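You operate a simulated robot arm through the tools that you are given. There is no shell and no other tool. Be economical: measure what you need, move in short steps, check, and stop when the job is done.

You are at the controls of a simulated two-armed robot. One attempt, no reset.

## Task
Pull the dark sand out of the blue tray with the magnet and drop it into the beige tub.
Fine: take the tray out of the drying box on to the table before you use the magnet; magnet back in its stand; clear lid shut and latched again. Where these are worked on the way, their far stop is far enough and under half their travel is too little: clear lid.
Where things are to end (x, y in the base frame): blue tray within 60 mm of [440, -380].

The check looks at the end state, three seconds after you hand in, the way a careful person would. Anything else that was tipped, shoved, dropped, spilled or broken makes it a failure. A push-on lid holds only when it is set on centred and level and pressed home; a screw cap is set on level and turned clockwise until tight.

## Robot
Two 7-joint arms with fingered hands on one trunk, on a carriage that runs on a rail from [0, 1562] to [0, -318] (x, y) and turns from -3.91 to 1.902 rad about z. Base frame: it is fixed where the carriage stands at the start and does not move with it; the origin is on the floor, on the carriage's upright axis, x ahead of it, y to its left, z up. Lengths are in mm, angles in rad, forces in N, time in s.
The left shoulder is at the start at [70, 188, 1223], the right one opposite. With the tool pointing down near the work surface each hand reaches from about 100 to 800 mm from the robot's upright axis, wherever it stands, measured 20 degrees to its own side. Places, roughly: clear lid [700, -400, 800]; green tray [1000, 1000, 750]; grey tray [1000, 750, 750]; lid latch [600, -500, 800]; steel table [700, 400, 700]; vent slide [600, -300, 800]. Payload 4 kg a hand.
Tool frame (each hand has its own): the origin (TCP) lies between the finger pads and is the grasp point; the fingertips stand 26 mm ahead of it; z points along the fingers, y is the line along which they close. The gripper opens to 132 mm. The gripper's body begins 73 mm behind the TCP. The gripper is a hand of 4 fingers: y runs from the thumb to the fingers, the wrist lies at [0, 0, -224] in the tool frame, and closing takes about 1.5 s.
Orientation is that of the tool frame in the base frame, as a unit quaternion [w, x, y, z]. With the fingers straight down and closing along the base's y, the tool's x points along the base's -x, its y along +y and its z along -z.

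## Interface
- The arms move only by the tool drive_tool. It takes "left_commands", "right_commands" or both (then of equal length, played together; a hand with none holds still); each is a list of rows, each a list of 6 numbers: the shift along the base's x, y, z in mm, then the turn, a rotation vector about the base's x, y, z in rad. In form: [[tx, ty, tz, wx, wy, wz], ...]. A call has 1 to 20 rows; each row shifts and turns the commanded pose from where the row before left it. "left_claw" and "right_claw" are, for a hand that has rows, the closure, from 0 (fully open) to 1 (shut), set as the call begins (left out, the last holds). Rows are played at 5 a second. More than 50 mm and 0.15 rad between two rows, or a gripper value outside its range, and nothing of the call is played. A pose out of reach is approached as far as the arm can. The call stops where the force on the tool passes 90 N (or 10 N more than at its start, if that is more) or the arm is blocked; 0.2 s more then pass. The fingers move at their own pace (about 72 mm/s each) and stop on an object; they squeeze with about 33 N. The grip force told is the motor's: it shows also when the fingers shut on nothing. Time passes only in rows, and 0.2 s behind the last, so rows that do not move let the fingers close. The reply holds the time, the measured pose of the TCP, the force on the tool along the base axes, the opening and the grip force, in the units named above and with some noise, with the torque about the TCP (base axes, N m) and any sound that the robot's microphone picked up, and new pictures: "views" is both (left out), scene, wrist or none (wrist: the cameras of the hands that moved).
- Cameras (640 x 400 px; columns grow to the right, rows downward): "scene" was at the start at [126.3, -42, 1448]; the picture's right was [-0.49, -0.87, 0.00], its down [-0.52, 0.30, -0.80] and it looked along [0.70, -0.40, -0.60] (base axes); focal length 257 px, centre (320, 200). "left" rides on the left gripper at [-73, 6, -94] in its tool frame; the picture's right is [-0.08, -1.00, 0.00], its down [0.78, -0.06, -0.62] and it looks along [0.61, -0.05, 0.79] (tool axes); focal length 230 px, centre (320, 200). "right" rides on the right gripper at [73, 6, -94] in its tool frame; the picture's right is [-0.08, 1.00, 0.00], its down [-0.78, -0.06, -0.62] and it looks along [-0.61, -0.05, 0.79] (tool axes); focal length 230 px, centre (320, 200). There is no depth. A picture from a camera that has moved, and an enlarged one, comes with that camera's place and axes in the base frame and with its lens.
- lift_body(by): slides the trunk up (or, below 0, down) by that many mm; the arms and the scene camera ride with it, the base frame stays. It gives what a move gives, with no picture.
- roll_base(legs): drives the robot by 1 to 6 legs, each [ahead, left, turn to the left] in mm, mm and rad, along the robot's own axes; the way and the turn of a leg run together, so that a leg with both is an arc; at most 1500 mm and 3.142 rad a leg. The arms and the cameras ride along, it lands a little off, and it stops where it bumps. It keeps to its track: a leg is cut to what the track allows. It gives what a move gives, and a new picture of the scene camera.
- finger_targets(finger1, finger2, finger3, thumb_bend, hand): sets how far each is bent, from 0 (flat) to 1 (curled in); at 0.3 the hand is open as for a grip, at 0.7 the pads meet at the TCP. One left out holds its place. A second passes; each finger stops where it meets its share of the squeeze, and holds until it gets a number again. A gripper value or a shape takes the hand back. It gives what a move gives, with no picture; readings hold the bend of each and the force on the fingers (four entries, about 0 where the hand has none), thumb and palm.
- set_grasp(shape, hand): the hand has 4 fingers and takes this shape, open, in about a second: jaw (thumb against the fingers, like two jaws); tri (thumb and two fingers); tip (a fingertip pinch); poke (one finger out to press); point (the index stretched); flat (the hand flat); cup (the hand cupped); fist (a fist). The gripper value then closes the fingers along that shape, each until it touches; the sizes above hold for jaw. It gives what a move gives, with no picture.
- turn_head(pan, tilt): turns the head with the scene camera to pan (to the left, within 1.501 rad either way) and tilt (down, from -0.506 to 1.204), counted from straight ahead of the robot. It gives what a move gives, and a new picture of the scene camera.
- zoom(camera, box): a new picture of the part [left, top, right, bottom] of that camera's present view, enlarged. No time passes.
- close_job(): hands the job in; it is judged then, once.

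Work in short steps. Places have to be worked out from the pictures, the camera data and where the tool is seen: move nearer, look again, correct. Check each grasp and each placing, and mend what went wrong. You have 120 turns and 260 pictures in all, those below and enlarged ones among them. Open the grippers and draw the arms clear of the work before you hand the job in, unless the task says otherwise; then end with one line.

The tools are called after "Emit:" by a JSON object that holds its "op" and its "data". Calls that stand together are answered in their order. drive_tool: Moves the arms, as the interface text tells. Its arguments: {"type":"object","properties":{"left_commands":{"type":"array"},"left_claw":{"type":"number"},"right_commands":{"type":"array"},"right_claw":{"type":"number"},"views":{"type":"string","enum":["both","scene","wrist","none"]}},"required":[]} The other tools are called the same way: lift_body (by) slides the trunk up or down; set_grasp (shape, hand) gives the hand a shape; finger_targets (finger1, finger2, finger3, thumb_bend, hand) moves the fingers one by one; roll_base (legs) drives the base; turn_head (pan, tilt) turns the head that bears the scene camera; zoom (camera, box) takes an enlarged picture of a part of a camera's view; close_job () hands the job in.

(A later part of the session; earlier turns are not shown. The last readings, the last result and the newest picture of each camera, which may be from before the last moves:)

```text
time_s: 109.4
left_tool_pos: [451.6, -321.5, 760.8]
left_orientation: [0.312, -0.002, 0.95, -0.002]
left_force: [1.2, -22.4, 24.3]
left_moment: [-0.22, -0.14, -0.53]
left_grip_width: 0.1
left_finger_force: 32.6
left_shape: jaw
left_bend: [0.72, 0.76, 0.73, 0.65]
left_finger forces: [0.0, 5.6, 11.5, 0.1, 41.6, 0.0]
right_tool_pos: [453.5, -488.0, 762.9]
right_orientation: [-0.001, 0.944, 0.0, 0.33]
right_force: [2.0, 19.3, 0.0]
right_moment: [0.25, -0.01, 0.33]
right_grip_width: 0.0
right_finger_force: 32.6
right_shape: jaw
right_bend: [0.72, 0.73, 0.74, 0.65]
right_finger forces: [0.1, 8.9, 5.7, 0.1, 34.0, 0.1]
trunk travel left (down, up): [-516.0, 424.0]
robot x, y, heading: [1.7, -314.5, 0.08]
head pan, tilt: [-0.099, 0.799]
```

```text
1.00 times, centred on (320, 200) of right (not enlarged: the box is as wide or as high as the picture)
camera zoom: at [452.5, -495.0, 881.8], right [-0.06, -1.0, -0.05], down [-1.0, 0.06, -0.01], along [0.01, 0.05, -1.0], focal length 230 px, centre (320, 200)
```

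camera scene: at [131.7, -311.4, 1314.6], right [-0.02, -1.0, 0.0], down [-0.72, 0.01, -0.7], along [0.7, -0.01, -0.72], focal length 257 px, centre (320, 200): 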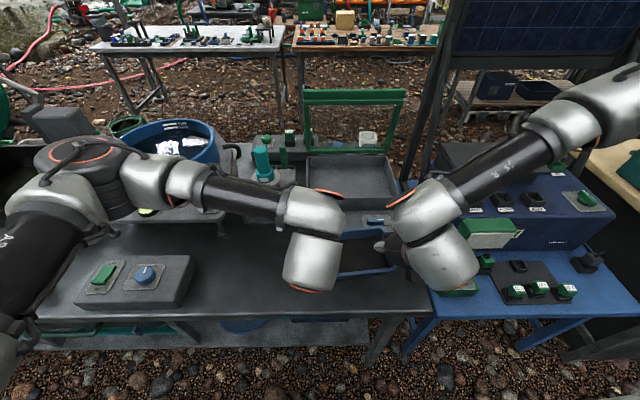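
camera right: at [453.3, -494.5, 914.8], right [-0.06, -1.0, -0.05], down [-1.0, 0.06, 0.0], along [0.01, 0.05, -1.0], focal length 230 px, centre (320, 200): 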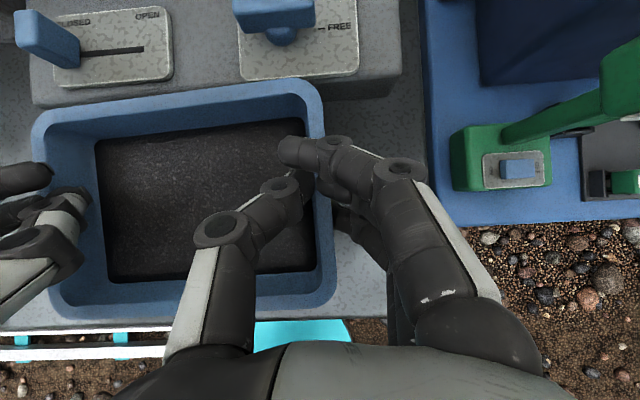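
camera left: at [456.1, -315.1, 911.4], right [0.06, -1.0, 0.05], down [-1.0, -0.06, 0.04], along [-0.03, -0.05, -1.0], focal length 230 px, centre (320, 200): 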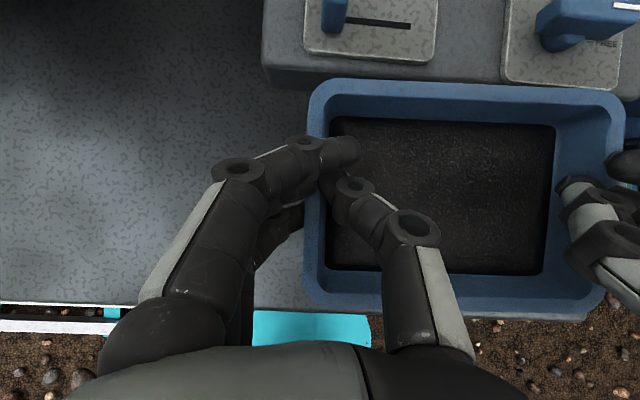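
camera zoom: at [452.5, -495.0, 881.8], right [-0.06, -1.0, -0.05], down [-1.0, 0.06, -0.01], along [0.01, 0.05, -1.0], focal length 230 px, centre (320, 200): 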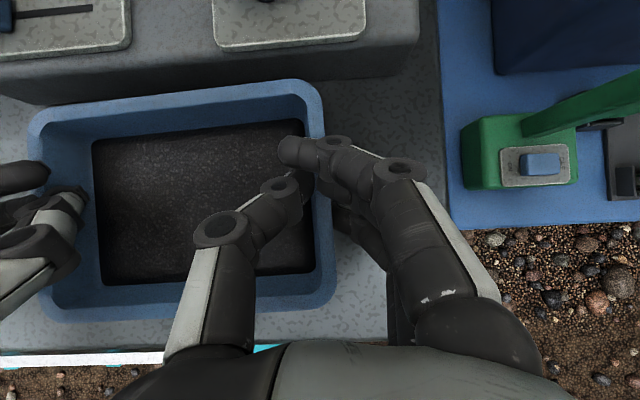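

The left side has touched down (24 N). I lower the right side 3 mm more, raising the left 1 to relieve it.

Emit:
{"op": "drive_tool", "data": {"left_commands": [[0, 0, 1, 0, 0, 0], [0, 0, 0, 0, 0, 0], [0, 0, 0, 0, 0, 0]], "right_commands": [[0, 1, -2, 0, 0, 0], [0, 1, -1, 0, 0, 0], [0, 1, -1, 0, 0, 0]], "views": "none"}}

```text
time_s: 110.2
left_tool_pos: [450.7, -322.0, 760.8]
left_orientation: [0.312, -0.002, 0.95, -0.002]
left_force: [8.0, -24.6, 23.1]
left_moment: [-0.25, -0.22, -0.47]
left_grip_width: 0.1
left_finger_force: 33.0
left_shape: jaw
left_bend: [0.72, 0.76, 0.73, 0.65]
left_finger forces: [0.1, 4.5, 10.4, 0.0, 41.6, 0.0]
right_tool_pos: [453.5, -488.5, 761.4]
right_orientation: [-0.001, 0.944, 0.0, 0.329]
right_force: [-0.8, 20.5, 0.3]
right_moment: [0.32, -0.01, 0.35]
right_grip_width: 0.2
right_finger_force: 32.8
right_shape: jaw
right_bend: [0.72, 0.73, 0.74, 0.65]
right_finger forces: [0.0, 8.8, 5.6, 0.1, 35.4, 0.0]
right hand out of reach, approached as far as the arm can: row 3
trunk travel left (down, up): [-516.0, 424.0]
robot x, y, heading: [1.1, -317.1, 0.082]
head pan, tilt: [-0.099, 0.799]
```

Emit:
{"op": "lift_body", "data": {"by": -3}}

Emit:
{"op": "zoom", "data": {"camera": "left", "box": [0, 0, 640, 400]}}

```text
time_s: 110.7
left_tool_pos: [451.5, -322.1, 759.6]
left_orientation: [0.312, -0.001, 0.95, -0.002]
left_force: [11.9, -25.4, 34.7]
left_moment: [-0.26, -0.39, -0.52]
left_grip_width: 0.0
left_finger_force: 33.6
left_shape: jaw
left_bend: [0.72, 0.76, 0.73, 0.65]
left_finger forces: [0.0, 5.3, 11.4, 0.1, 44.7, 0.1]
right_tool_pos: [454.3, -487.6, 759.8]
right_orientation: [-0.001, 0.944, 0.0, 0.331]
right_force: [1.0, 20.1, 13.6]
right_moment: [0.3, -0.08, 0.4]
right_grip_width: 0.0
right_finger_force: 33.5
right_shape: jaw
right_bend: [0.72, 0.73, 0.74, 0.66]
right_finger forces: [0.1, 9.8, 6.8, 0.0, 36.6, 0.0]
trunk travel left (down, up): [-513.0, 427.0]
robot x, y, heading: [0.8, -314.0, 0.086]
head pan, tilt: [-0.099, 0.799]
```

```text
1.00 times, centred on (320, 200) of left (not enlarged: the box is as wide or as high as the picture)
camera zoom: at [454.9, -315.8, 878.5], right [0.07, -1.0, 0.05], down [-1.0, -0.06, 0.03], along [-0.03, -0.05, -1.0], focal length 230 px, centre (320, 200)
```

zoom: 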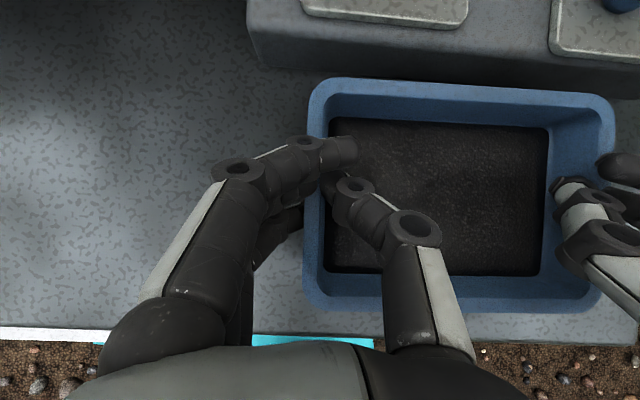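

Both sides are on the table (35 and 14 N). I open both hands partly and rise clear.

Emit:
{"op": "drive_tool", "data": {"left_commands": [[0, 0, 1, 0, 0, 0], [0, 0, 1, 0, 0, 0], [0, 0, 1, 0, 0, 0], [0, 0, 1, 0, 0, 0], [0, 0, 8, 0, 0, 0], [0, 0, 12, 0, 0, 0], [0, 0, 20, 0, 0, 0], [0, 0, 20, 0, 0, 0], [0, 0, 20, 0, 0, 0]], "right_commands": [[0, 0, 1, 0, 0, 0], [0, 0, 1, 0, 0, 0], [0, 0, 1, 0, 0, 0], [0, 0, 1, 0, 0, 0], [0, 0, 8, 0, 0, 0], [0, 0, 12, 0, 0, 0], [0, 0, 20, 0, 0, 0], [0, 0, 20, 0, 0, 0], [0, 0, 20, 0, 0, 0]], "left_claw": 0.66, "right_claw": 0.66, "views": "both"}}

```text
time_s: 112.7
left_tool_pos: [451.1, -321.7, 842.0]
left_orientation: [0.311, -0.002, 0.951, 0.0]
left_force: [0.4, 0.2, 0.3]
left_moment: [0.0, -0.02, -0.02]
left_grip_width: 44.3
left_finger_force: 0.1
left_shape: jaw
left_bend: [0.74, 0.74, 0.74, 0.7]
left_finger forces: [0.1, 0.1, 0.1, 0.1, 0.0, 0.0]
right_tool_pos: [453.7, -489.8, 843.4]
right_orientation: [-0.001, 0.944, 0.0, 0.329]
right_force: [-0.6, 0.0, -0.6]
right_moment: [-0.01, 0.0, 0.02]
right_grip_width: 44.3
right_finger_force: 0.1
right_shape: jaw
right_bend: [0.73, 0.74, 0.74, 0.7]
right_finger forces: [0.0, 0.1, 0.0, 0.1, 0.0, 0.0]
trunk travel left (down, up): [-513.0, 427.0]
robot x, y, heading: [1.0, -313.0, 0.081]
head pan, tilt: [-0.099, 0.799]
camera scene: at [130.2, -311.1, 1247.6], right [-0.02, -1.0, 0.0], down [-0.72, 0.01, -0.7], along [0.7, -0.01, -0.72], focal length 257 px, centre (320, 200)
camera right: at [453.5, -495.8, 961.0], right [-0.06, -1.0, -0.05], down [-1.0, 0.06, 0.0], along [0.01, 0.05, -1.0], focal length 230 px, centre (320, 200)
camera left: at [455.5, -315.4, 960.1], right [0.07, -1.0, 0.05], down [-1.0, -0.06, 0.03], along [-0.03, -0.05, -1.0], focal length 230 px, centre (320, 200)
```

scene: 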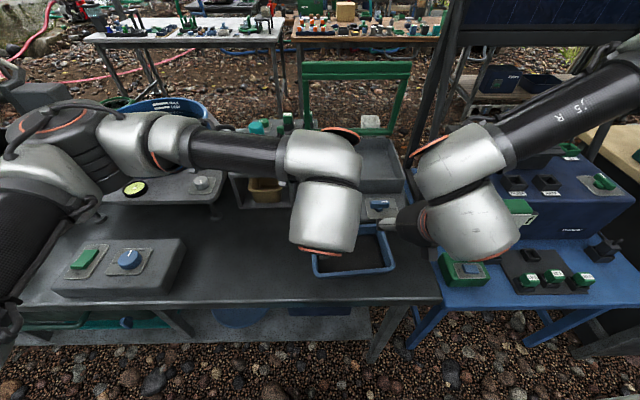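
right: 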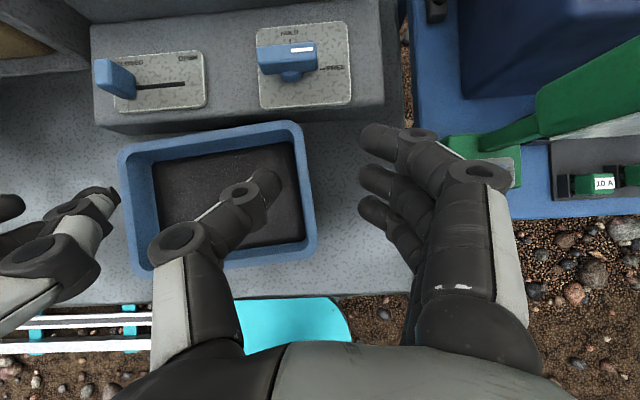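
left: 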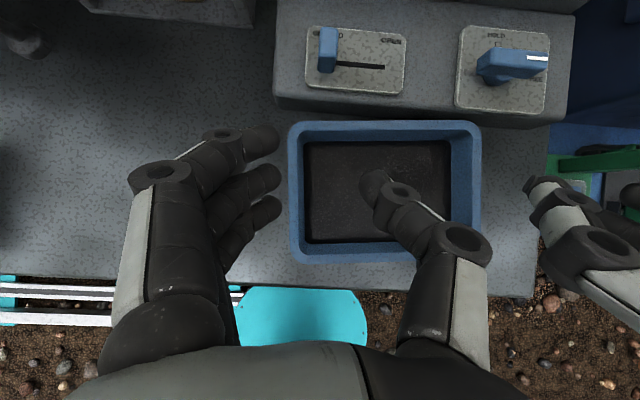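

The tray is on the table at about (458, -390), sand undisturbed. Now the magnet: I unpitch the left hand, move it up and to the left, and pull the right hand back and aside so I can look closely at the stand.

Emit:
{"op": "drive_tool", "data": {"left_commands": [[0, 0, 35, 0, 0.126, 0], [0, 10, 35, 0, 0.126, 0], [0, 30, 35, 0, 0.126, 0], [-10, 35, 20, 0, 0.126, 0], [-10, 35, 0, 0, 0.126, 0], [-10, 35, 0, 0, 0, 0], [-10, 35, 0, 0, 0, 0], [-10, 35, 0, 0, 0, 0]], "right_commands": [[0, -15, 35, 0, 0.1, 0], [0, -25, 30, 0, 0.1, 0], [0, -25, 20, 0, 0.1, 0], [0, -25, 0, 0, 0.1, 0], [0, -25, 0, 0, 0.1, 0], [0, -25, 0, 0, 0.1, 0], [0, -25, 0, 0, 0.07, 0], [0, 0, 0, 0, 0, 0]], "left_claw": 0, "right_claw": 0, "views": "scene"}}

Emit:
{"op": "zoom", "data": {"camera": "scene", "box": [220, 110, 320, 220]}}

```text
time_s: 114.5
left_tool_pos: [401.1, -104.3, 968.0]
left_orientation: [-0.001, -0.002, 1.0, -0.001]
left_force: [0.0, 0.2, 0.5]
left_moment: [-0.01, -0.04, -0.02]
left_grip_width: 131.8
left_finger_force: 0.1
left_shape: jaw
left_bend: [0.3, 0.3, 0.3, 0.3]
left_finger forces: [0.0, 0.1, 0.0, 0.1, 0.0, 0.0]
right_tool_pos: [452.8, -651.8, 927.9]
right_orientation: [-0.001, 1.0, 0.0, 0.0]
right_force: [0.2, 0.3, 0.3]
right_moment: [-0.03, -0.01, -0.04]
right_grip_width: 131.9
right_finger_force: 0.2
right_shape: jaw
right_bend: [0.3, 0.3, 0.3, 0.3]
right_finger forces: [0.0, 0.1, 0.1, 0.1, 0.0, 0.0]
trunk travel left (down, up): [-513.0, 427.0]
robot x, y, heading: [-0.7, -313.5, 0.084]
head pan, tilt: [-0.099, 0.799]
camera scene: at [130.3, -309.3, 1247.7], right [-0.02, -1.0, 0.0], down [-0.72, 0.01, -0.7], along [0.7, -0.01, -0.72], focal length 257 px, centre (320, 200)
```

scene: 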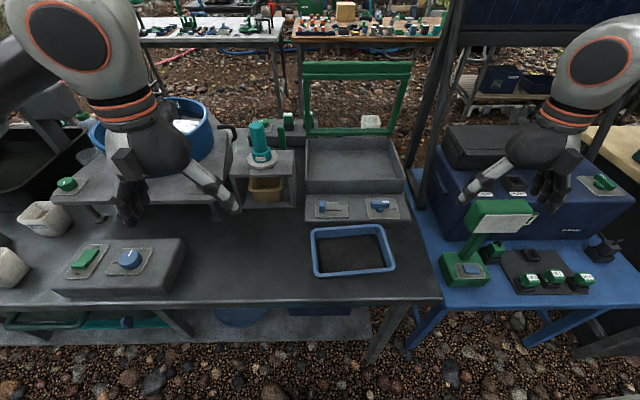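

```text
3.64 times, centred on (270, 165) of scene
camera zoom: at [130.3, -309.3, 1247.7], right [-0.02, -1.0, 0.0], down [-0.72, 0.01, -0.7], along [0.7, -0.01, -0.72], focal length 933 px, centre (502, 327)
```

zoom: 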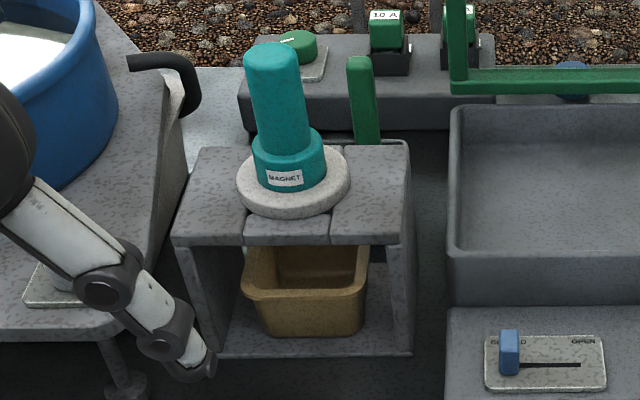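

The magnet handle is at about (648, -175), z 885–955, 35 mm thick. I raise the left hand and bring it over the magnet, then look.

Emit:
{"op": "drive_tool", "data": {"left_commands": [[10, -5, 30, 0, 0, 0], [30, -9, 20, 0, 0, 0], [30, -9, 5, 0, 0, 0], [30, -9, 0, 0, 0, 0], [30, -9, 0, 0, 0, 0], [30, -9, 0, 0, 0, 0], [30, -9, 0, 0, 0, 0], [30, -9, 0, 0, 0, 0], [27, -4, 0, 0, 0, 0]], "views": "both"}}

```text
time_s: 116.5
left_tool_pos: [649.6, -179.4, 1020.8]
left_orientation: [0.0, -0.001, 1.0, 0.0]
left_force: [-0.2, -1.0, -0.8]
left_moment: [0.01, 0.02, 0.0]
left_grip_width: 131.9
left_finger_force: 0.2
left_shape: jaw
left_bend: [0.3, 0.3, 0.3, 0.3]
left_finger forces: [0.0, 0.1, 0.0, 0.0, 0.0, 0.1]
right_tool_pos: [453.8, -653.5, 928.4]
right_orientation: [-0.002, 1.0, 0.0, -0.001]
right_force: [0.0, -0.5, 0.3]
right_moment: [0.02, 0.02, 0.02]
right_grip_width: 131.8
right_finger_force: 0.1
right_shape: jaw
right_bend: [0.3, 0.3, 0.3, 0.3]
right_finger forces: [0.0, 0.0, 0.0, 0.0, 0.1, 0.0]
trunk travel left (down, up): [-513.0, 427.0]
robot x, y, heading: [1.8, -313.1, 0.085]
head pan, tilt: [-0.099, 0.799]
camera scene: at [131.3, -311.9, 1247.6], right [-0.02, -1.0, 0.0], down [-0.72, 0.01, -0.7], along [0.7, -0.01, -0.72], focal length 257 px, centre (320, 200)
camera left: at [722.7, -173.2, 1114.4], right [0.08, -1.0, 0.0], down [-0.78, -0.06, 0.62], along [-0.61, -0.05, -0.79], focal length 230 px, centre (320, 200)
```

scene: 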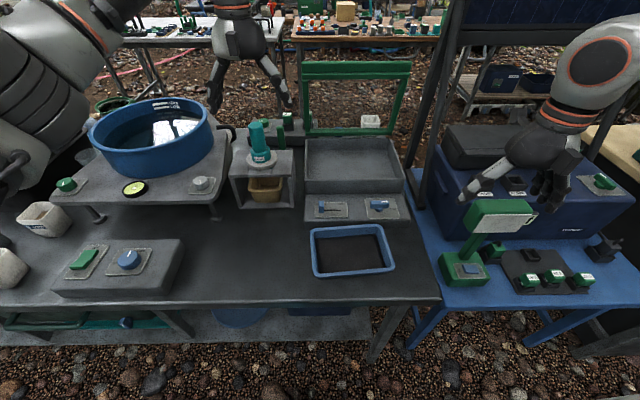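
left: 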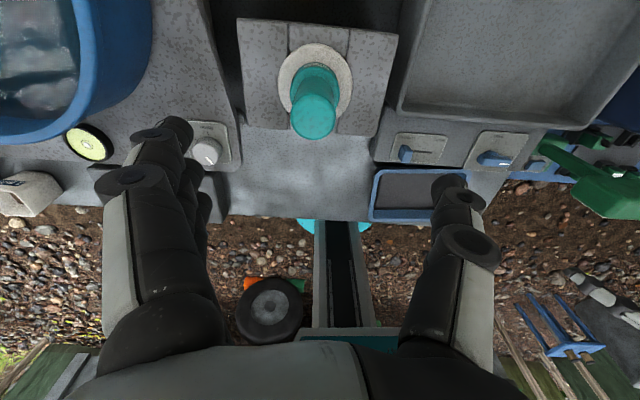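

Triangulated: magnet axis at (670, -173), disc at z 840, handle top about 942. I shift and descend around the handle to z 905.

Emit:
{"op": "drive_tool", "data": {"left_commands": [[10, 3, -10, 0, 0, 0], [10, 3, -15, 0, 0, 0], [0, 0, -20, 0, 0, 0], [0, 0, -20, 0, 0, 0], [0, 0, -20, 0, 0, 0], [0, 0, -20, 0, 0, 0], [0, 0, -11, 0, 0, 0]], "views": "wrist"}}

Emit:
{"op": "zoom", "data": {"camera": "scene", "box": [200, 70, 320, 210]}}

```text
time_s: 118.1
left_tool_pos: [667.9, -172.6, 904.5]
left_orientation: [0.0, -0.002, 1.0, 0.0]
left_force: [-0.3, 0.4, -0.2]
left_moment: [-0.02, 0.03, -0.04]
left_grip_width: 132.0
left_finger_force: 0.0
left_shape: jaw
left_bend: [0.3, 0.3, 0.3, 0.3]
left_finger forces: [0.0, 0.0, 0.0, 0.1, 0.1, 0.0]
right_tool_pos: [453.7, -653.3, 927.7]
right_orientation: [-0.001, 1.0, 0.0, -0.001]
right_force: [0.6, -0.8, -0.2]
right_moment: [0.05, -0.02, -0.01]
right_grip_width: 131.9
right_finger_force: 0.0
right_shape: jaw
right_bend: [0.3, 0.3, 0.3, 0.3]
right_finger forces: [0.0, 0.1, 0.2, 0.0, 0.1, 0.0]
trunk travel left (down, up): [-513.0, 427.0]
robot x, y, heading: [-2.5, -317.6, 0.086]
head pan, tilt: [-0.099, 0.799]
camera left: at [741.7, -166.4, 997.7], right [0.08, -1.0, 0.0], down [-0.78, -0.06, 0.62], along [-0.61, -0.05, -0.79], focal length 230 px, centre (320, 200)
```

left: 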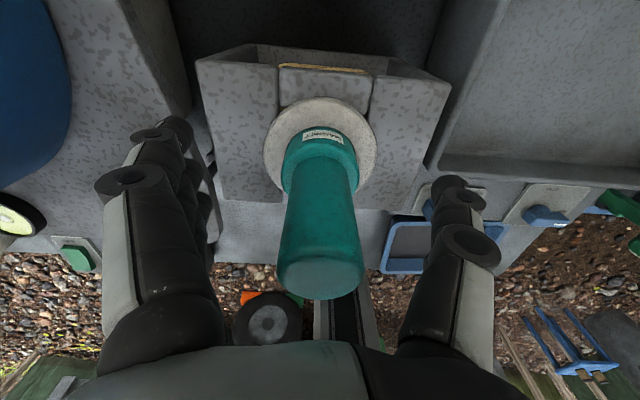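

```text
2.86 times, centred on (260, 140) of scene
camera zoom: at [131.1, -311.2, 1247.6], right [-0.02, -1.0, 0.0], down [-0.72, 0.01, -0.7], along [0.7, -0.01, -0.72], focal length 733 px, centre (491, 371)
```

zoom: 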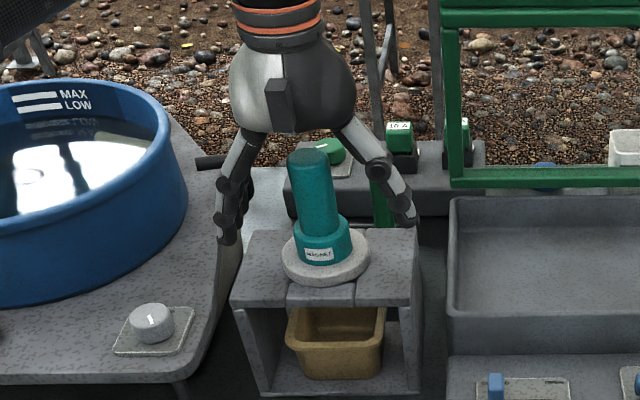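

The handle stands between the fingers. I close the left hand on it.

Emit:
{"op": "drive_tool", "data": {"left_commands": [[0, 0, 0, 0, 0, 0], [0, 0, 0, 0, 0, 0], [0, 0, 0, 0, 0, 0], [0, 0, 0, 0, 0, 0], [0, 0, 0, 0, 0, 0], [0, 0, 0, 0, 0, 0]], "left_claw": 1, "views": "none"}}

Emit:
{"op": "drive_tool", "data": {"left_commands": [[0, 0, 5, 0, 0, 0], [0, 0, 8, 0, 0, 0], [0, 0, 10, 0, 0, 0], [0, 0, 10, 0, 0, 0]], "views": "wrist"}}

Emit:
{"op": "zoom", "data": {"camera": "scene", "box": [210, 90, 310, 210]}}

```text
time_s: 119.5
left_tool_pos: [668.1, -172.1, 905.2]
left_orientation: [0.0, -0.002, 1.0, 0.0]
left_force: [0.2, 0.7, 2.1]
left_moment: [0.28, -0.06, -0.02]
left_grip_width: 24.6
left_finger_force: 33.1
left_shape: jaw
left_bend: [0.69, 0.74, 0.72, 0.71]
left_finger forces: [12.6, 11.4, 12.9, 0.0, 31.2, 0.1]
right_tool_pos: [454.2, -652.8, 927.7]
right_orientation: [-0.001, 1.0, 0.0, 0.0]
right_force: [-0.4, -0.6, 0.3]
right_moment: [-0.01, -0.02, 0.01]
right_grip_width: 132.0
right_finger_force: 0.1
right_shape: jaw
right_bend: [0.3, 0.3, 0.3, 0.3]
right_finger forces: [0.1, 0.0, 0.0, 0.1, 0.0, 0.1]
trunk travel left (down, up): [-513.0, 427.0]
robot x, y, heading: [1.7, -313.3, 0.086]
head pan, tilt: [-0.099, 0.799]
```

```text
time_s: 120.5
left_tool_pos: [668.9, -171.5, 937.0]
left_orientation: [0.001, -0.001, 1.0, 0.0]
left_force: [0.8, 0.4, -2.4]
left_moment: [0.02, -0.02, -0.02]
left_grip_width: 23.8
left_finger_force: 32.5
left_shape: jaw
left_bend: [0.69, 0.73, 0.72, 0.71]
left_finger forces: [14.3, 9.3, 13.0, 0.0, 33.5, 0.0]
right_tool_pos: [454.4, -653.2, 928.4]
right_orientation: [0.0, 1.0, 0.0, -0.002]
right_force: [0.3, -0.2, 0.0]
right_moment: [0.01, -0.01, -0.04]
right_grip_width: 132.0
right_finger_force: 0.0
right_shape: jaw
right_bend: [0.3, 0.3, 0.3, 0.3]
right_finger forces: [0.0, 0.1, 0.0, 0.0, 0.0, 0.0]
trunk travel left (down, up): [-513.0, 427.0]
robot x, y, heading: [-1.3, -316.9, 0.088]
head pan, tilt: [-0.099, 0.799]
camera left: at [742.9, -165.2, 1030.8], right [0.08, -1.0, 0.0], down [-0.78, -0.06, 0.62], along [-0.61, -0.05, -0.79], focal length 230 px, centre (320, 200)
```

left: 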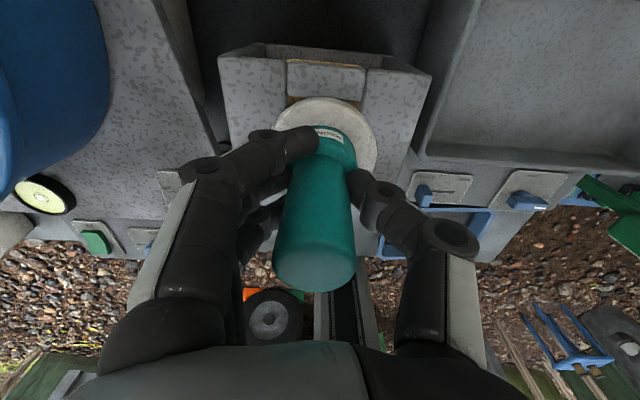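

```text
3.33 times, centred on (260, 150) of scene
camera zoom: at [131.2, -311.3, 1247.6], right [-0.02, -1.0, 0.0], down [-0.72, 0.01, -0.7], along [0.7, -0.01, -0.72], focal length 855 px, centre (520, 367)
```

zoom: 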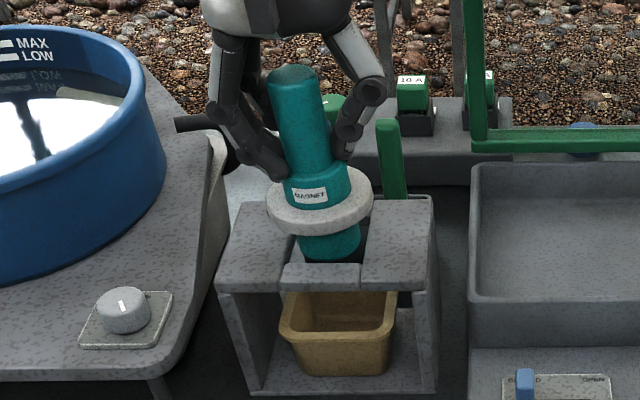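

The magnet has a lower head beneath its disc that pokes through a hole in the stand roof above the tub. I lift it further and look at the head.

Emit:
{"op": "drive_tool", "data": {"left_commands": [[0, 0, 15, 0, 0, 0], [0, 0, 15, 0, 0, 0], [0, 0, 15, 0, 0, 0], [0, 0, 15, 0, 0, 0]], "views": "none"}}

Emit:
{"op": "zoom", "data": {"camera": "scene", "box": [220, 70, 310, 210]}}

```text
time_s: 121.5
left_tool_pos: [667.7, -170.9, 998.9]
left_orientation: [0.0, -0.002, 1.0, 0.0]
left_force: [0.5, 0.6, -2.4]
left_moment: [0.01, -0.03, 0.02]
left_grip_width: 23.7
left_finger_force: 32.7
left_shape: jaw
left_bend: [0.69, 0.73, 0.72, 0.71]
left_finger forces: [14.4, 9.0, 12.9, 0.0, 33.3, 0.0]
right_tool_pos: [453.0, -653.9, 927.2]
right_orientation: [0.0, 1.0, 0.0, -0.001]
right_force: [0.0, -0.3, 0.1]
right_moment: [0.0, 0.04, 0.03]
right_grip_width: 132.1
right_finger_force: 0.1
right_shape: jaw
right_bend: [0.3, 0.3, 0.3, 0.3]
right_finger forces: [0.0, 0.0, 0.0, 0.1, 0.0, 0.0]
trunk travel left (down, up): [-513.0, 427.0]
robot x, y, heading: [-2.4, -316.5, 0.084]
head pan, tilt: [-0.099, 0.799]
```

```text
2.86 times, centred on (265, 140) of scene
camera zoom: at [131.0, -311.4, 1247.6], right [-0.02, -1.0, 0.0], down [-0.72, 0.01, -0.7], along [0.7, -0.01, -0.72], focal length 733 px, centre (477, 371)
```

zoom: 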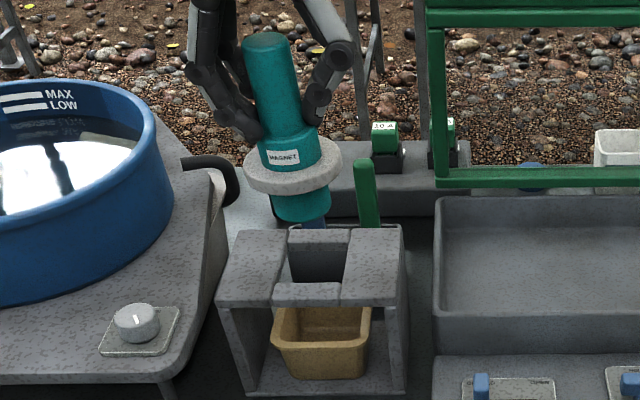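

The hole lies directly above the tub. The head bottom is about 108 mm below my TCP. I carry the magnet over the tray.

Emit:
{"op": "drive_tool", "data": {"left_commands": [[-23, -24, 0, 0, 0, 0], [-23, -24, 0, 0, 0, 0], [-23, -24, 0, 0, 0, 0], [-23, -24, 0, 0, 0, 0], [-23, -24, 0, 0, 0, 0], [-23, -24, -10, 0, 0, 0], [-23, -24, -15, 0, 0, 0], [-23, -24, -20, 0, 0, 0], [-24, -25, -20, 0, 0, 0], [0, 0, -20, 0, 0, 0]], "views": "both"}}

Emit:
{"op": "zoom", "data": {"camera": "scene", "box": [270, 130, 430, 290]}}

```text
time_s: 123.7
left_tool_pos: [460.1, -390.0, 912.3]
left_orientation: [0.0, -0.002, 1.0, 0.0]
left_force: [-0.6, -1.0, -2.4]
left_moment: [-0.01, -0.01, -0.04]
left_grip_width: 23.6
left_finger_force: 32.4
left_shape: jaw
left_bend: [0.69, 0.73, 0.72, 0.71]
left_finger forces: [13.3, 9.1, 12.0, 0.0, 33.8, 0.0]
right_tool_pos: [453.9, -654.2, 927.5]
right_orientation: [-0.001, 1.0, -0.001, 0.0]
right_force: [-0.4, -0.2, 0.6]
right_moment: [0.01, 0.01, 0.02]
right_grip_width: 132.0
right_finger_force: 0.0
right_shape: jaw
right_bend: [0.3, 0.3, 0.3, 0.3]
right_finger forces: [0.1, 0.1, 0.0, 0.1, 0.0, 0.1]
trunk travel left (down, up): [-513.0, 427.0]
robot x, y, heading: [-2.5, -314.8, 0.087]
head pan, tilt: [-0.099, 0.799]
camera scene: at [131.9, -310.5, 1247.5], right [-0.02, -1.0, 0.0], down [-0.72, 0.01, -0.7], along [0.7, -0.01, -0.72], focal length 257 px, centre (320, 200)
camera left: at [533.6, -382.4, 1004.0], right [0.08, -1.0, 0.0], down [-0.78, -0.06, 0.62], along [-0.61, -0.05, -0.79], focal length 230 px, centre (320, 200)
```

scene: 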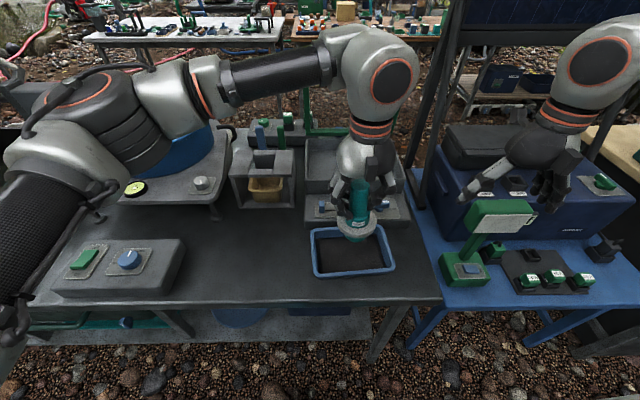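
left: 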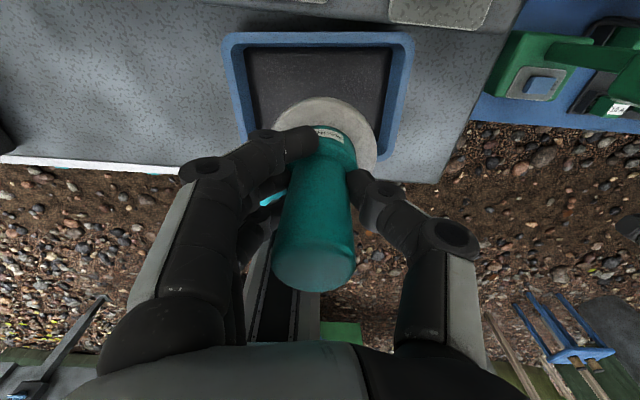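

```text
2.50 times, centred on (350, 210) of scene
camera zoom: at [131.9, -310.5, 1247.5], right [-0.02, -1.0, 0.0], down [-0.72, 0.01, -0.7], along [0.7, -0.01, -0.72], focal length 642 px, centre (245, 175)
```

zoom: 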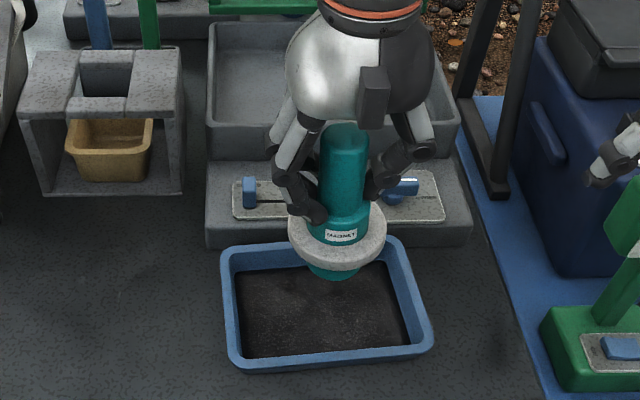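

The tray centre is at (456, -387). I lower the magnet to TCP z 842 (head about 15 mm over the sand) and check.

Emit:
{"op": "drive_tool", "data": {"left_commands": [[-2, 1, -15, 0, 0, 0], [-2, 1, -15, 0, 0, 0], [0, 0, -15, 0, 0, 0], [0, 0, -15, 0, 0, 0], [0, 0, -10, 0, 0, 0]], "views": "none"}}

Emit:
{"op": "zoom", "data": {"camera": "scene", "box": [300, 180, 410, 290]}}

```text
time_s: 124.9
left_tool_pos: [456.7, -387.4, 842.7]
left_orientation: [0.0, -0.002, 1.0, -0.001]
left_force: [-1.2, -0.3, -2.7]
left_moment: [0.02, 0.0, -0.03]
left_grip_width: 23.6
left_finger_force: 32.7
left_shape: jaw
left_bend: [0.69, 0.73, 0.72, 0.71]
left_finger forces: [13.5, 8.7, 12.2, 0.0, 33.9, 0.0]
right_tool_pos: [453.2, -654.1, 928.1]
right_orientation: [-0.001, 1.0, 0.0, 0.0]
right_force: [0.0, 0.4, -0.2]
right_moment: [0.05, 0.01, 0.01]
right_grip_width: 131.5
right_finger_force: 0.2
right_shape: jaw
right_bend: [0.3, 0.3, 0.3, 0.3]
right_finger forces: [0.0, 0.1, 0.1, 0.0, 0.0, 0.0]
trunk travel left (down, up): [-513.0, 427.0]
robot x, y, heading: [0.0, -311.6, 0.083]
head pan, tilt: [-0.099, 0.799]
```

```text
3.64 times, centred on (355, 235) of scene
camera zoom: at [131.3, -311.3, 1247.6], right [-0.02, -1.0, 0.0], down [-0.72, 0.01, -0.7], along [0.7, -0.01, -0.72], focal length 933 px, centre (193, 73)
```

zoom: 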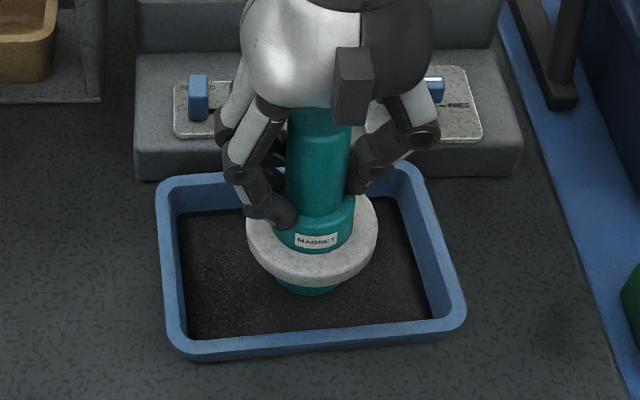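

Centred well. I lower gently further to feel the sand.

Emit:
{"op": "drive_tool", "data": {"left_commands": [[0, 0, -4, 0, 0, 0], [0, 0, -4, 0, 0, 0], [0, 0, -3, 0, 0, 0], [0, 0, -3, 0, 0, 0]], "views": "none"}}

Emit:
{"op": "zoom", "data": {"camera": "scene", "box": [300, 180, 410, 290]}}

```text
time_s: 125.9
left_tool_pos: [456.4, -386.6, 829.0]
left_orientation: [0.0, -0.002, 1.0, 0.0]
left_force: [-0.2, 0.6, -2.9]
left_moment: [-0.02, -0.01, -0.02]
left_grip_width: 23.5
left_finger_force: 32.8
left_shape: jaw
left_bend: [0.69, 0.73, 0.72, 0.71]
left_finger forces: [13.6, 8.8, 12.3, 0.0, 33.6, 0.0]
right_tool_pos: [453.0, -654.7, 928.0]
right_orientation: [-0.001, 1.0, 0.0, -0.001]
right_force: [0.0, -0.4, -0.5]
right_moment: [-0.01, 0.01, -0.01]
right_grip_width: 132.1
right_finger_force: 0.1
right_shape: jaw
right_bend: [0.3, 0.3, 0.3, 0.3]
right_finger forces: [0.0, 0.1, 0.0, 0.1, 0.0, 0.0]
trunk travel left (down, up): [-513.0, 427.0]
robot x, y, heading: [2.0, -312.9, 0.091]
head pan, tilt: [-0.099, 0.799]
```

```text
3.64 times, centred on (355, 235) of scene
camera zoom: at [131.4, -311.3, 1247.6], right [-0.02, -1.0, 0.0], down [-0.72, 0.01, -0.7], along [0.7, -0.01, -0.72], focal length 933 px, centre (193, 73)
```

zoom: 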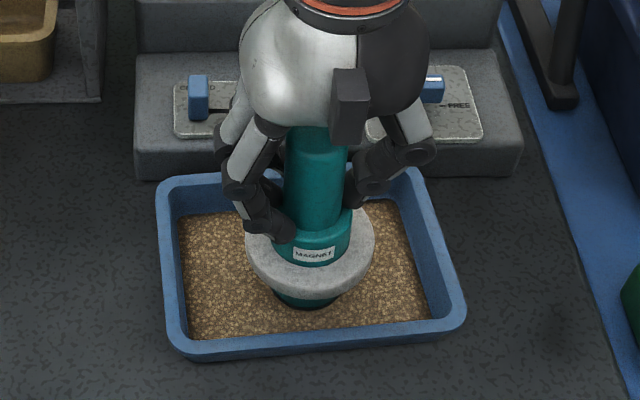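

The dark sand has been pulled out: the tray now shows only tan sand. I lift the magnet straight up and look at its head.

Emit:
{"op": "drive_tool", "data": {"left_commands": [[0, 0, 8, 0, 0, 0], [0, 0, 15, 0, 0, 0], [0, 0, 20, 0, 0, 0], [0, 0, 25, 0, 0, 0], [0, 0, 25, 0, 0, 0], [0, 0, 25, 0, 0, 0], [0, 0, 25, 0, 0, 0], [0, 0, 25, 0, 0, 0]], "views": "none"}}

Emit:
{"op": "zoom", "data": {"camera": "scene", "box": [290, 130, 420, 280]}}

```text
time_s: 127.7
left_tool_pos: [458.3, -388.3, 997.0]
left_orientation: [0.0, -0.002, 1.0, -0.001]
left_force: [0.3, 0.9, -4.2]
left_moment: [-0.01, -0.04, -0.01]
left_grip_width: 23.5
left_finger_force: 33.3
left_shape: jaw
left_bend: [0.69, 0.73, 0.72, 0.71]
left_finger forces: [13.6, 8.8, 12.2, 0.1, 33.2, 0.0]
right_tool_pos: [452.8, -653.9, 928.0]
right_orientation: [-0.001, 1.0, 0.0, 0.0]
right_force: [0.1, 0.4, 0.5]
right_moment: [-0.02, -0.02, 0.02]
right_grip_width: 132.1
right_finger_force: 0.0
right_shape: jaw
right_bend: [0.3, 0.3, 0.3, 0.3]
right_finger forces: [0.0, 0.0, 0.0, 0.0, 0.0, 0.0]
trunk travel left (down, up): [-513.0, 427.0]
robot x, y, heading: [2.8, -312.1, 0.087]
head pan, tilt: [-0.099, 0.799]
```

```text
2.67 times, centred on (355, 205) of scene
camera zoom: at [130.8, -311.5, 1247.6], right [-0.02, -1.0, 0.0], down [-0.72, 0.01, -0.7], along [0.7, -0.01, -0.72], focal length 684 px, centre (227, 187)
```

zoom: 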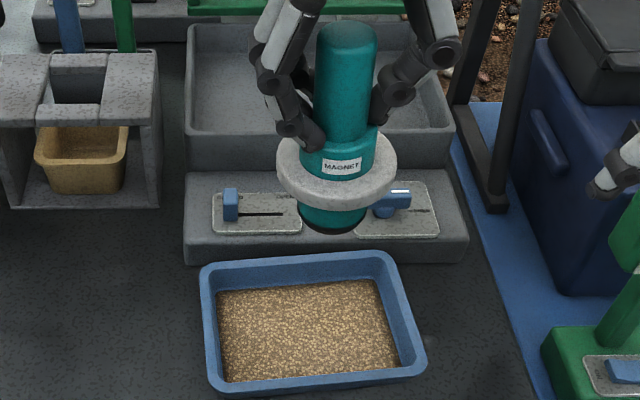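

The head carries a dark layer. I carry it back over the stand's hole, above the tub.

Emit:
{"op": "drive_tool", "data": {"left_commands": [[23, 24, 2, 0, 0, 0], [23, 24, 2, 0, 0, 0], [23, 24, 0, 0, 0, 0], [23, 24, 0, 0, 0, 0], [23, 24, 0, 0, 0, 0], [23, 24, 0, 0, 0, 0], [23, 24, 0, 0, 0, 0], [23, 24, 0, 0, 0, 0], [26, 24, 0, 0, 0, 0], [0, 0, -15, 0, 0, 0], [0, 0, -15, 0, 0, 0]], "views": "wrist"}}

Emit:
{"op": "zoom", "data": {"camera": "scene", "box": [220, 70, 310, 210]}}

```text
time_s: 130.1
left_tool_pos: [667.8, -169.5, 972.1]
left_orientation: [0.0, -0.002, 1.0, -0.001]
left_force: [0.0, -0.2, -3.0]
left_moment: [0.0, -0.01, 0.01]
left_grip_width: 23.5
left_finger_force: 33.4
left_shape: jaw
left_bend: [0.69, 0.73, 0.72, 0.71]
left_finger forces: [13.2, 8.8, 11.6, 0.1, 33.5, 0.0]
right_tool_pos: [454.5, -654.2, 928.3]
right_orientation: [-0.001, 1.0, 0.0, -0.001]
right_force: [0.5, 0.1, 0.5]
right_moment: [0.03, -0.01, -0.05]
right_grip_width: 132.0
right_finger_force: 0.0
right_shape: jaw
right_bend: [0.3, 0.3, 0.3, 0.3]
right_finger forces: [0.0, 0.1, 0.0, 0.0, 0.0, 0.0]
trunk travel left (down, up): [-513.0, 427.0]
robot x, y, heading: [0.8, -313.1, 0.088]
head pan, tilt: [-0.099, 0.799]
camera left: at [741.9, -163.9, 1064.9], right [0.08, -1.0, 0.0], down [-0.78, -0.06, 0.62], along [-0.62, -0.05, -0.79], focal length 230 px, centre (320, 200)
```

left: 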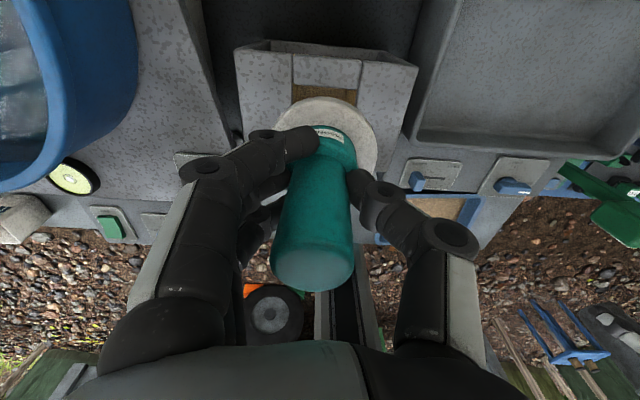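

```text
2.86 times, centred on (265, 140) of scene
camera zoom: at [131.9, -310.8, 1247.5], right [-0.02, -1.0, 0.0], down [-0.72, 0.01, -0.7], along [0.7, -0.01, -0.72], focal length 733 px, centre (477, 371)
```

zoom: 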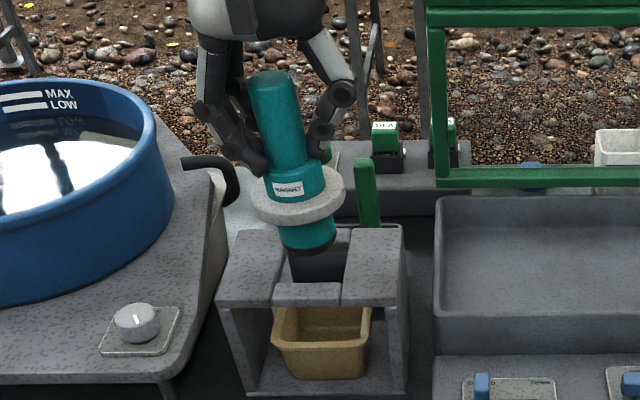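

Aligned over the hole; I correct 2 mm in y and lower the head through it.

Emit:
{"op": "drive_tool", "data": {"left_commands": [[0, -2, -12, 0, 0, 0], [0, 0, -12, 0, 0, 0], [0, 0, -12, 0, 0, 0], [0, 0, -12, 0, 0, 0], [0, 0, -8, 0, 0, 0], [0, 0, -5, 0, 0, 0]], "views": "none"}}

Emit:
{"op": "zoom", "data": {"camera": "scene", "box": [220, 90, 310, 210]}}

```text
time_s: 131.5
left_tool_pos: [667.1, -173.0, 912.0]
left_orientation: [0.0, -0.001, 1.0, -0.001]
left_force: [0.7, 0.2, -2.0]
left_moment: [0.0, -0.07, -0.03]
left_grip_width: 23.3
left_finger_force: 33.1
left_shape: jaw
left_bend: [0.69, 0.73, 0.72, 0.71]
left_finger forces: [14.2, 8.9, 11.9, 0.0, 33.5, 0.0]
right_tool_pos: [454.0, -653.6, 927.5]
right_orientation: [-0.001, 1.0, 0.0, -0.001]
right_force: [-1.3, 0.3, -0.7]
right_moment: [-0.03, 0.0, 0.01]
right_grip_width: 131.9
right_finger_force: 0.1
right_shape: jaw
right_bend: [0.3, 0.3, 0.3, 0.3]
right_finger forces: [0.0, 0.0, 0.0, 0.1, 0.1, 0.0]
trunk travel left (down, up): [-513.0, 427.0]
robot x, y, heading: [-2.0, -315.3, 0.085]
head pan, tilt: [-0.099, 0.799]
```

```text
3.33 times, centred on (265, 150) of scene
camera zoom: at [131.2, -311.2, 1247.6], right [-0.02, -1.0, 0.0], down [-0.72, 0.01, -0.7], along [0.7, -0.01, -0.72], focal length 855 px, centre (503, 367)
```

zoom: 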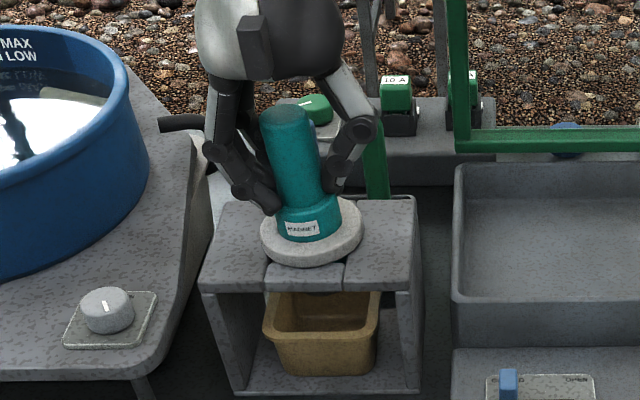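

I lower the last few mm to seat it and check the tub.

Emit:
{"op": "drive_tool", "data": {"left_commands": [[0, 0, -3, 0, 0, 0], [0, 0, -2, 0, 0, 0], [0, 0, -2, 0, 0, 0], [0, 0, 0, 0, 0, 0]], "views": "none"}}

Emit:
{"op": "zoom", "data": {"camera": "scene", "box": [235, 140, 305, 210]}}

```text
time_s: 132.5
left_tool_pos: [666.6, -173.3, 902.8]
left_orientation: [0.0, -0.002, 1.0, 0.001]
left_force: [2.0, 0.6, 1.5]
left_moment: [0.21, -0.12, -0.09]
left_grip_width: 23.5
left_finger_force: 32.6
left_shape: jaw
left_bend: [0.69, 0.73, 0.72, 0.71]
left_finger forces: [14.4, 8.8, 11.5, 0.0, 33.1, 0.0]
right_tool_pos: [451.8, -652.8, 926.7]
right_orientation: [-0.001, 1.0, 0.0, -0.001]
right_force: [0.1, 0.5, 1.0]
right_moment: [0.01, 0.0, -0.01]
right_grip_width: 132.0
right_finger_force: 0.1
right_shape: jaw
right_bend: [0.3, 0.3, 0.3, 0.3]
right_finger forces: [0.1, 0.1, 0.0, 0.0, 0.2, 0.0]
trunk travel left (down, up): [-513.0, 427.0]
robot x, y, heading: [-4.2, -317.6, 0.087]
head pan, tilt: [-0.099, 0.799]
```

```text
5.71 times, centred on (270, 175) of scene
camera zoom: at [131.1, -311.3, 1247.6], right [-0.02, -1.0, 0.0], down [-0.72, 0.01, -0.7], along [0.7, -0.01, -0.72], focal length 1466 px, centre (606, 343)
```

zoom: 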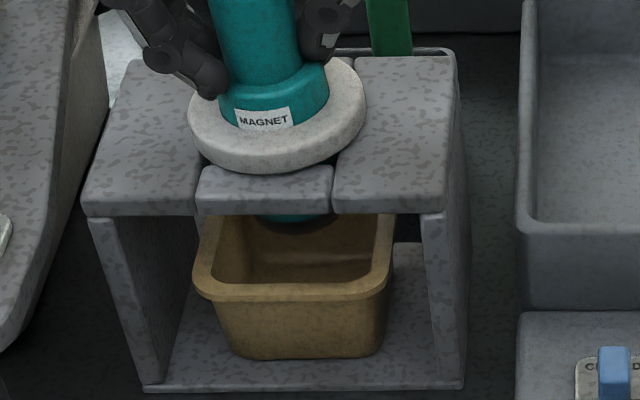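

The dark sand still clings to the head above the tub. I test whether the handle has a plunger by pressing down lightly.

Emit:
{"op": "drive_tool", "data": {"left_commands": [[0, 0, -3, 0, 0, 0], [0, 0, -3, 0, 0, 0], [0, 0, -3, 0, 0, 0]], "views": "none"}}

Emit:
{"op": "zoom", "data": {"camera": "scene", "box": [235, 110, 305, 210]}}

```text
time_s: 133.3
left_tool_pos: [666.4, -175.2, 895.1]
left_orientation: [0.0, -0.001, 1.0, 0.0]
left_force: [0.9, 0.1, 2.7]
left_moment: [0.19, -0.08, -0.04]
left_grip_width: 23.5
left_finger_force: 32.6
left_shape: jaw
left_bend: [0.69, 0.73, 0.72, 0.71]
left_finger forces: [14.2, 8.9, 11.9, 0.1, 33.3, 0.0]
right_tool_pos: [453.4, -654.3, 927.1]
right_orientation: [0.0, 1.0, 0.0, -0.001]
right_force: [0.1, -0.2, -0.2]
right_moment: [-0.02, 0.0, 0.01]
right_grip_width: 132.1
right_finger_force: 0.1
right_shape: jaw
right_bend: [0.3, 0.3, 0.3, 0.3]
right_finger forces: [0.1, 0.2, 0.0, 0.0, 0.0, 0.0]
trunk travel left (down, up): [-513.0, 427.0]
robot x, y, heading: [3.6, -316.0, 0.086]
head pan, tilt: [-0.099, 0.799]
```

```text
4.00 times, centred on (270, 160) of scene
camera zoom: at [130.9, -311.3, 1247.7], right [-0.02, -1.0, 0.0], down [-0.72, 0.01, -0.7], along [0.7, -0.01, -0.72], focal length 1026 px, centre (520, 360)
```

zoom: 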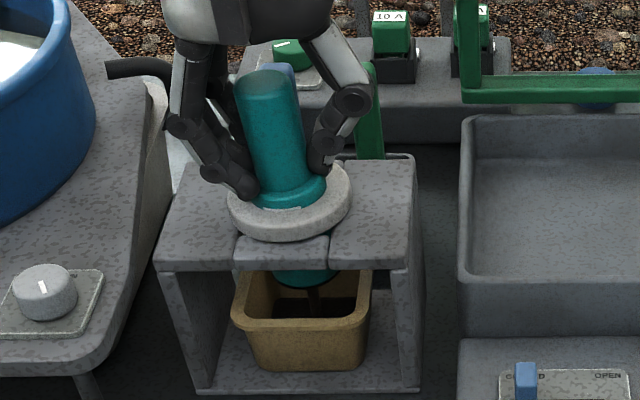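

Pressing down makes the body slide through the disc, and a dark stream is falling into the tub. I wait a moment and look again.

Emit:
{"op": "drive_tool", "data": {"left_commands": [[0, 0, 0, 0, 0, 0], [0, 0, 0, 0, 0, 0], [0, 0, 0, 0, 0, 0], [0, 0, 0, 0, 0, 0], [0, 0, 0, 0, 0, 0]], "views": "none"}}

Emit:
{"op": "zoom", "data": {"camera": "scene", "box": [235, 140, 305, 210]}}

```text
time_s: 134.5
left_tool_pos: [666.7, -173.4, 895.8]
left_orientation: [0.0, -0.002, 1.0, 0.0]
left_force: [1.2, 0.1, 2.9]
left_moment: [0.19, -0.03, -0.04]
left_grip_width: 23.3
left_finger_force: 33.4
left_shape: jaw
left_bend: [0.69, 0.73, 0.72, 0.71]
left_finger forces: [13.9, 9.0, 12.3, 0.0, 33.3, 0.0]
right_tool_pos: [453.8, -653.6, 927.9]
right_orientation: [-0.001, 1.0, 0.0, -0.001]
right_force: [0.5, -0.7, -0.5]
right_moment: [-0.01, -0.02, 0.03]
right_grip_width: 132.0
right_finger_force: 0.0
right_shape: jaw
right_bend: [0.3, 0.3, 0.3, 0.3]
right_finger forces: [0.1, 0.2, 0.0, 0.0, 0.0, 0.0]
trunk travel left (down, up): [-513.0, 427.0]
robot x, y, heading: [1.5, -316.4, 0.081]
head pan, tilt: [-0.099, 0.799]
```

```text
5.71 times, centred on (270, 175) of scene
camera zoom: at [130.8, -311.3, 1247.6], right [-0.02, -1.0, 0.0], down [-0.72, 0.01, -0.7], along [0.7, -0.01, -0.72], focal length 1466 px, centre (606, 343)
```

zoom: 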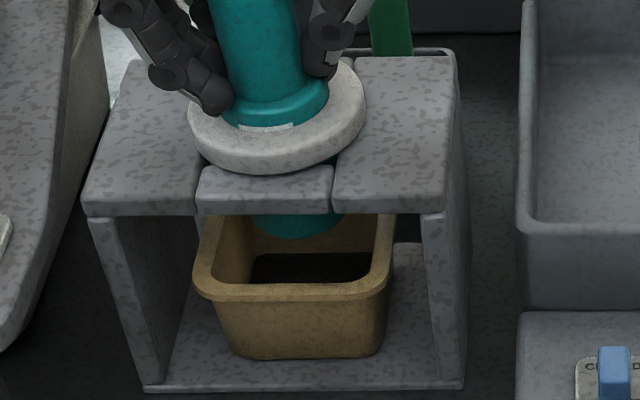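

The dark sand lies in the tub and the head is clean. I raise the handle back to its seated height, check, and release it.

Emit:
{"op": "drive_tool", "data": {"left_commands": [[0, 0, 3, 0, 0, 0], [0, 0, 3, 0, 0, 0], [0, 0, 3, 0, 0, 0], [0, 0, 0, 0, 0, 0]], "views": "none"}}

Emit:
{"op": "zoom", "data": {"camera": "scene", "box": [235, 110, 305, 210]}}

```text
time_s: 135.5
left_tool_pos: [666.8, -173.6, 904.9]
left_orientation: [0.0, -0.002, 1.0, 0.001]
left_force: [-0.5, -0.3, 2.1]
left_moment: [0.12, 0.0, -0.01]
left_grip_width: 23.7
left_finger_force: 33.4
left_shape: jaw
left_bend: [0.69, 0.73, 0.72, 0.71]
left_finger forces: [13.7, 8.7, 12.0, 0.1, 34.3, 0.0]
right_tool_pos: [452.9, -653.5, 927.4]
right_orientation: [-0.001, 1.0, 0.0, -0.001]
right_force: [0.2, -0.9, 1.5]
right_moment: [0.02, -0.05, 0.01]
right_grip_width: 132.0
right_finger_force: 0.0
right_shape: jaw
right_bend: [0.3, 0.3, 0.3, 0.3]
right_finger forces: [0.1, 0.0, 0.0, 0.0, 0.0, 0.0]
trunk travel left (down, up): [-513.0, 427.0]
robot x, y, heading: [-3.6, -315.4, 0.085]
head pan, tilt: [-0.099, 0.799]
```

```text
4.00 times, centred on (270, 160) of scene
camera zoom: at [130.8, -311.4, 1247.6], right [-0.02, -1.0, 0.0], down [-0.72, 0.01, -0.7], along [0.7, -0.01, -0.72], focal length 1026 px, centre (520, 360)
```

zoom: 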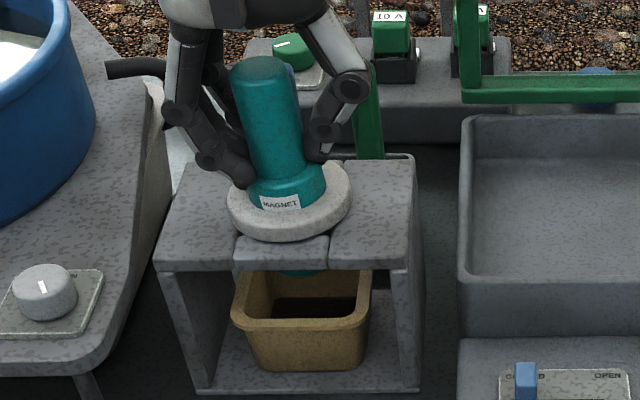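

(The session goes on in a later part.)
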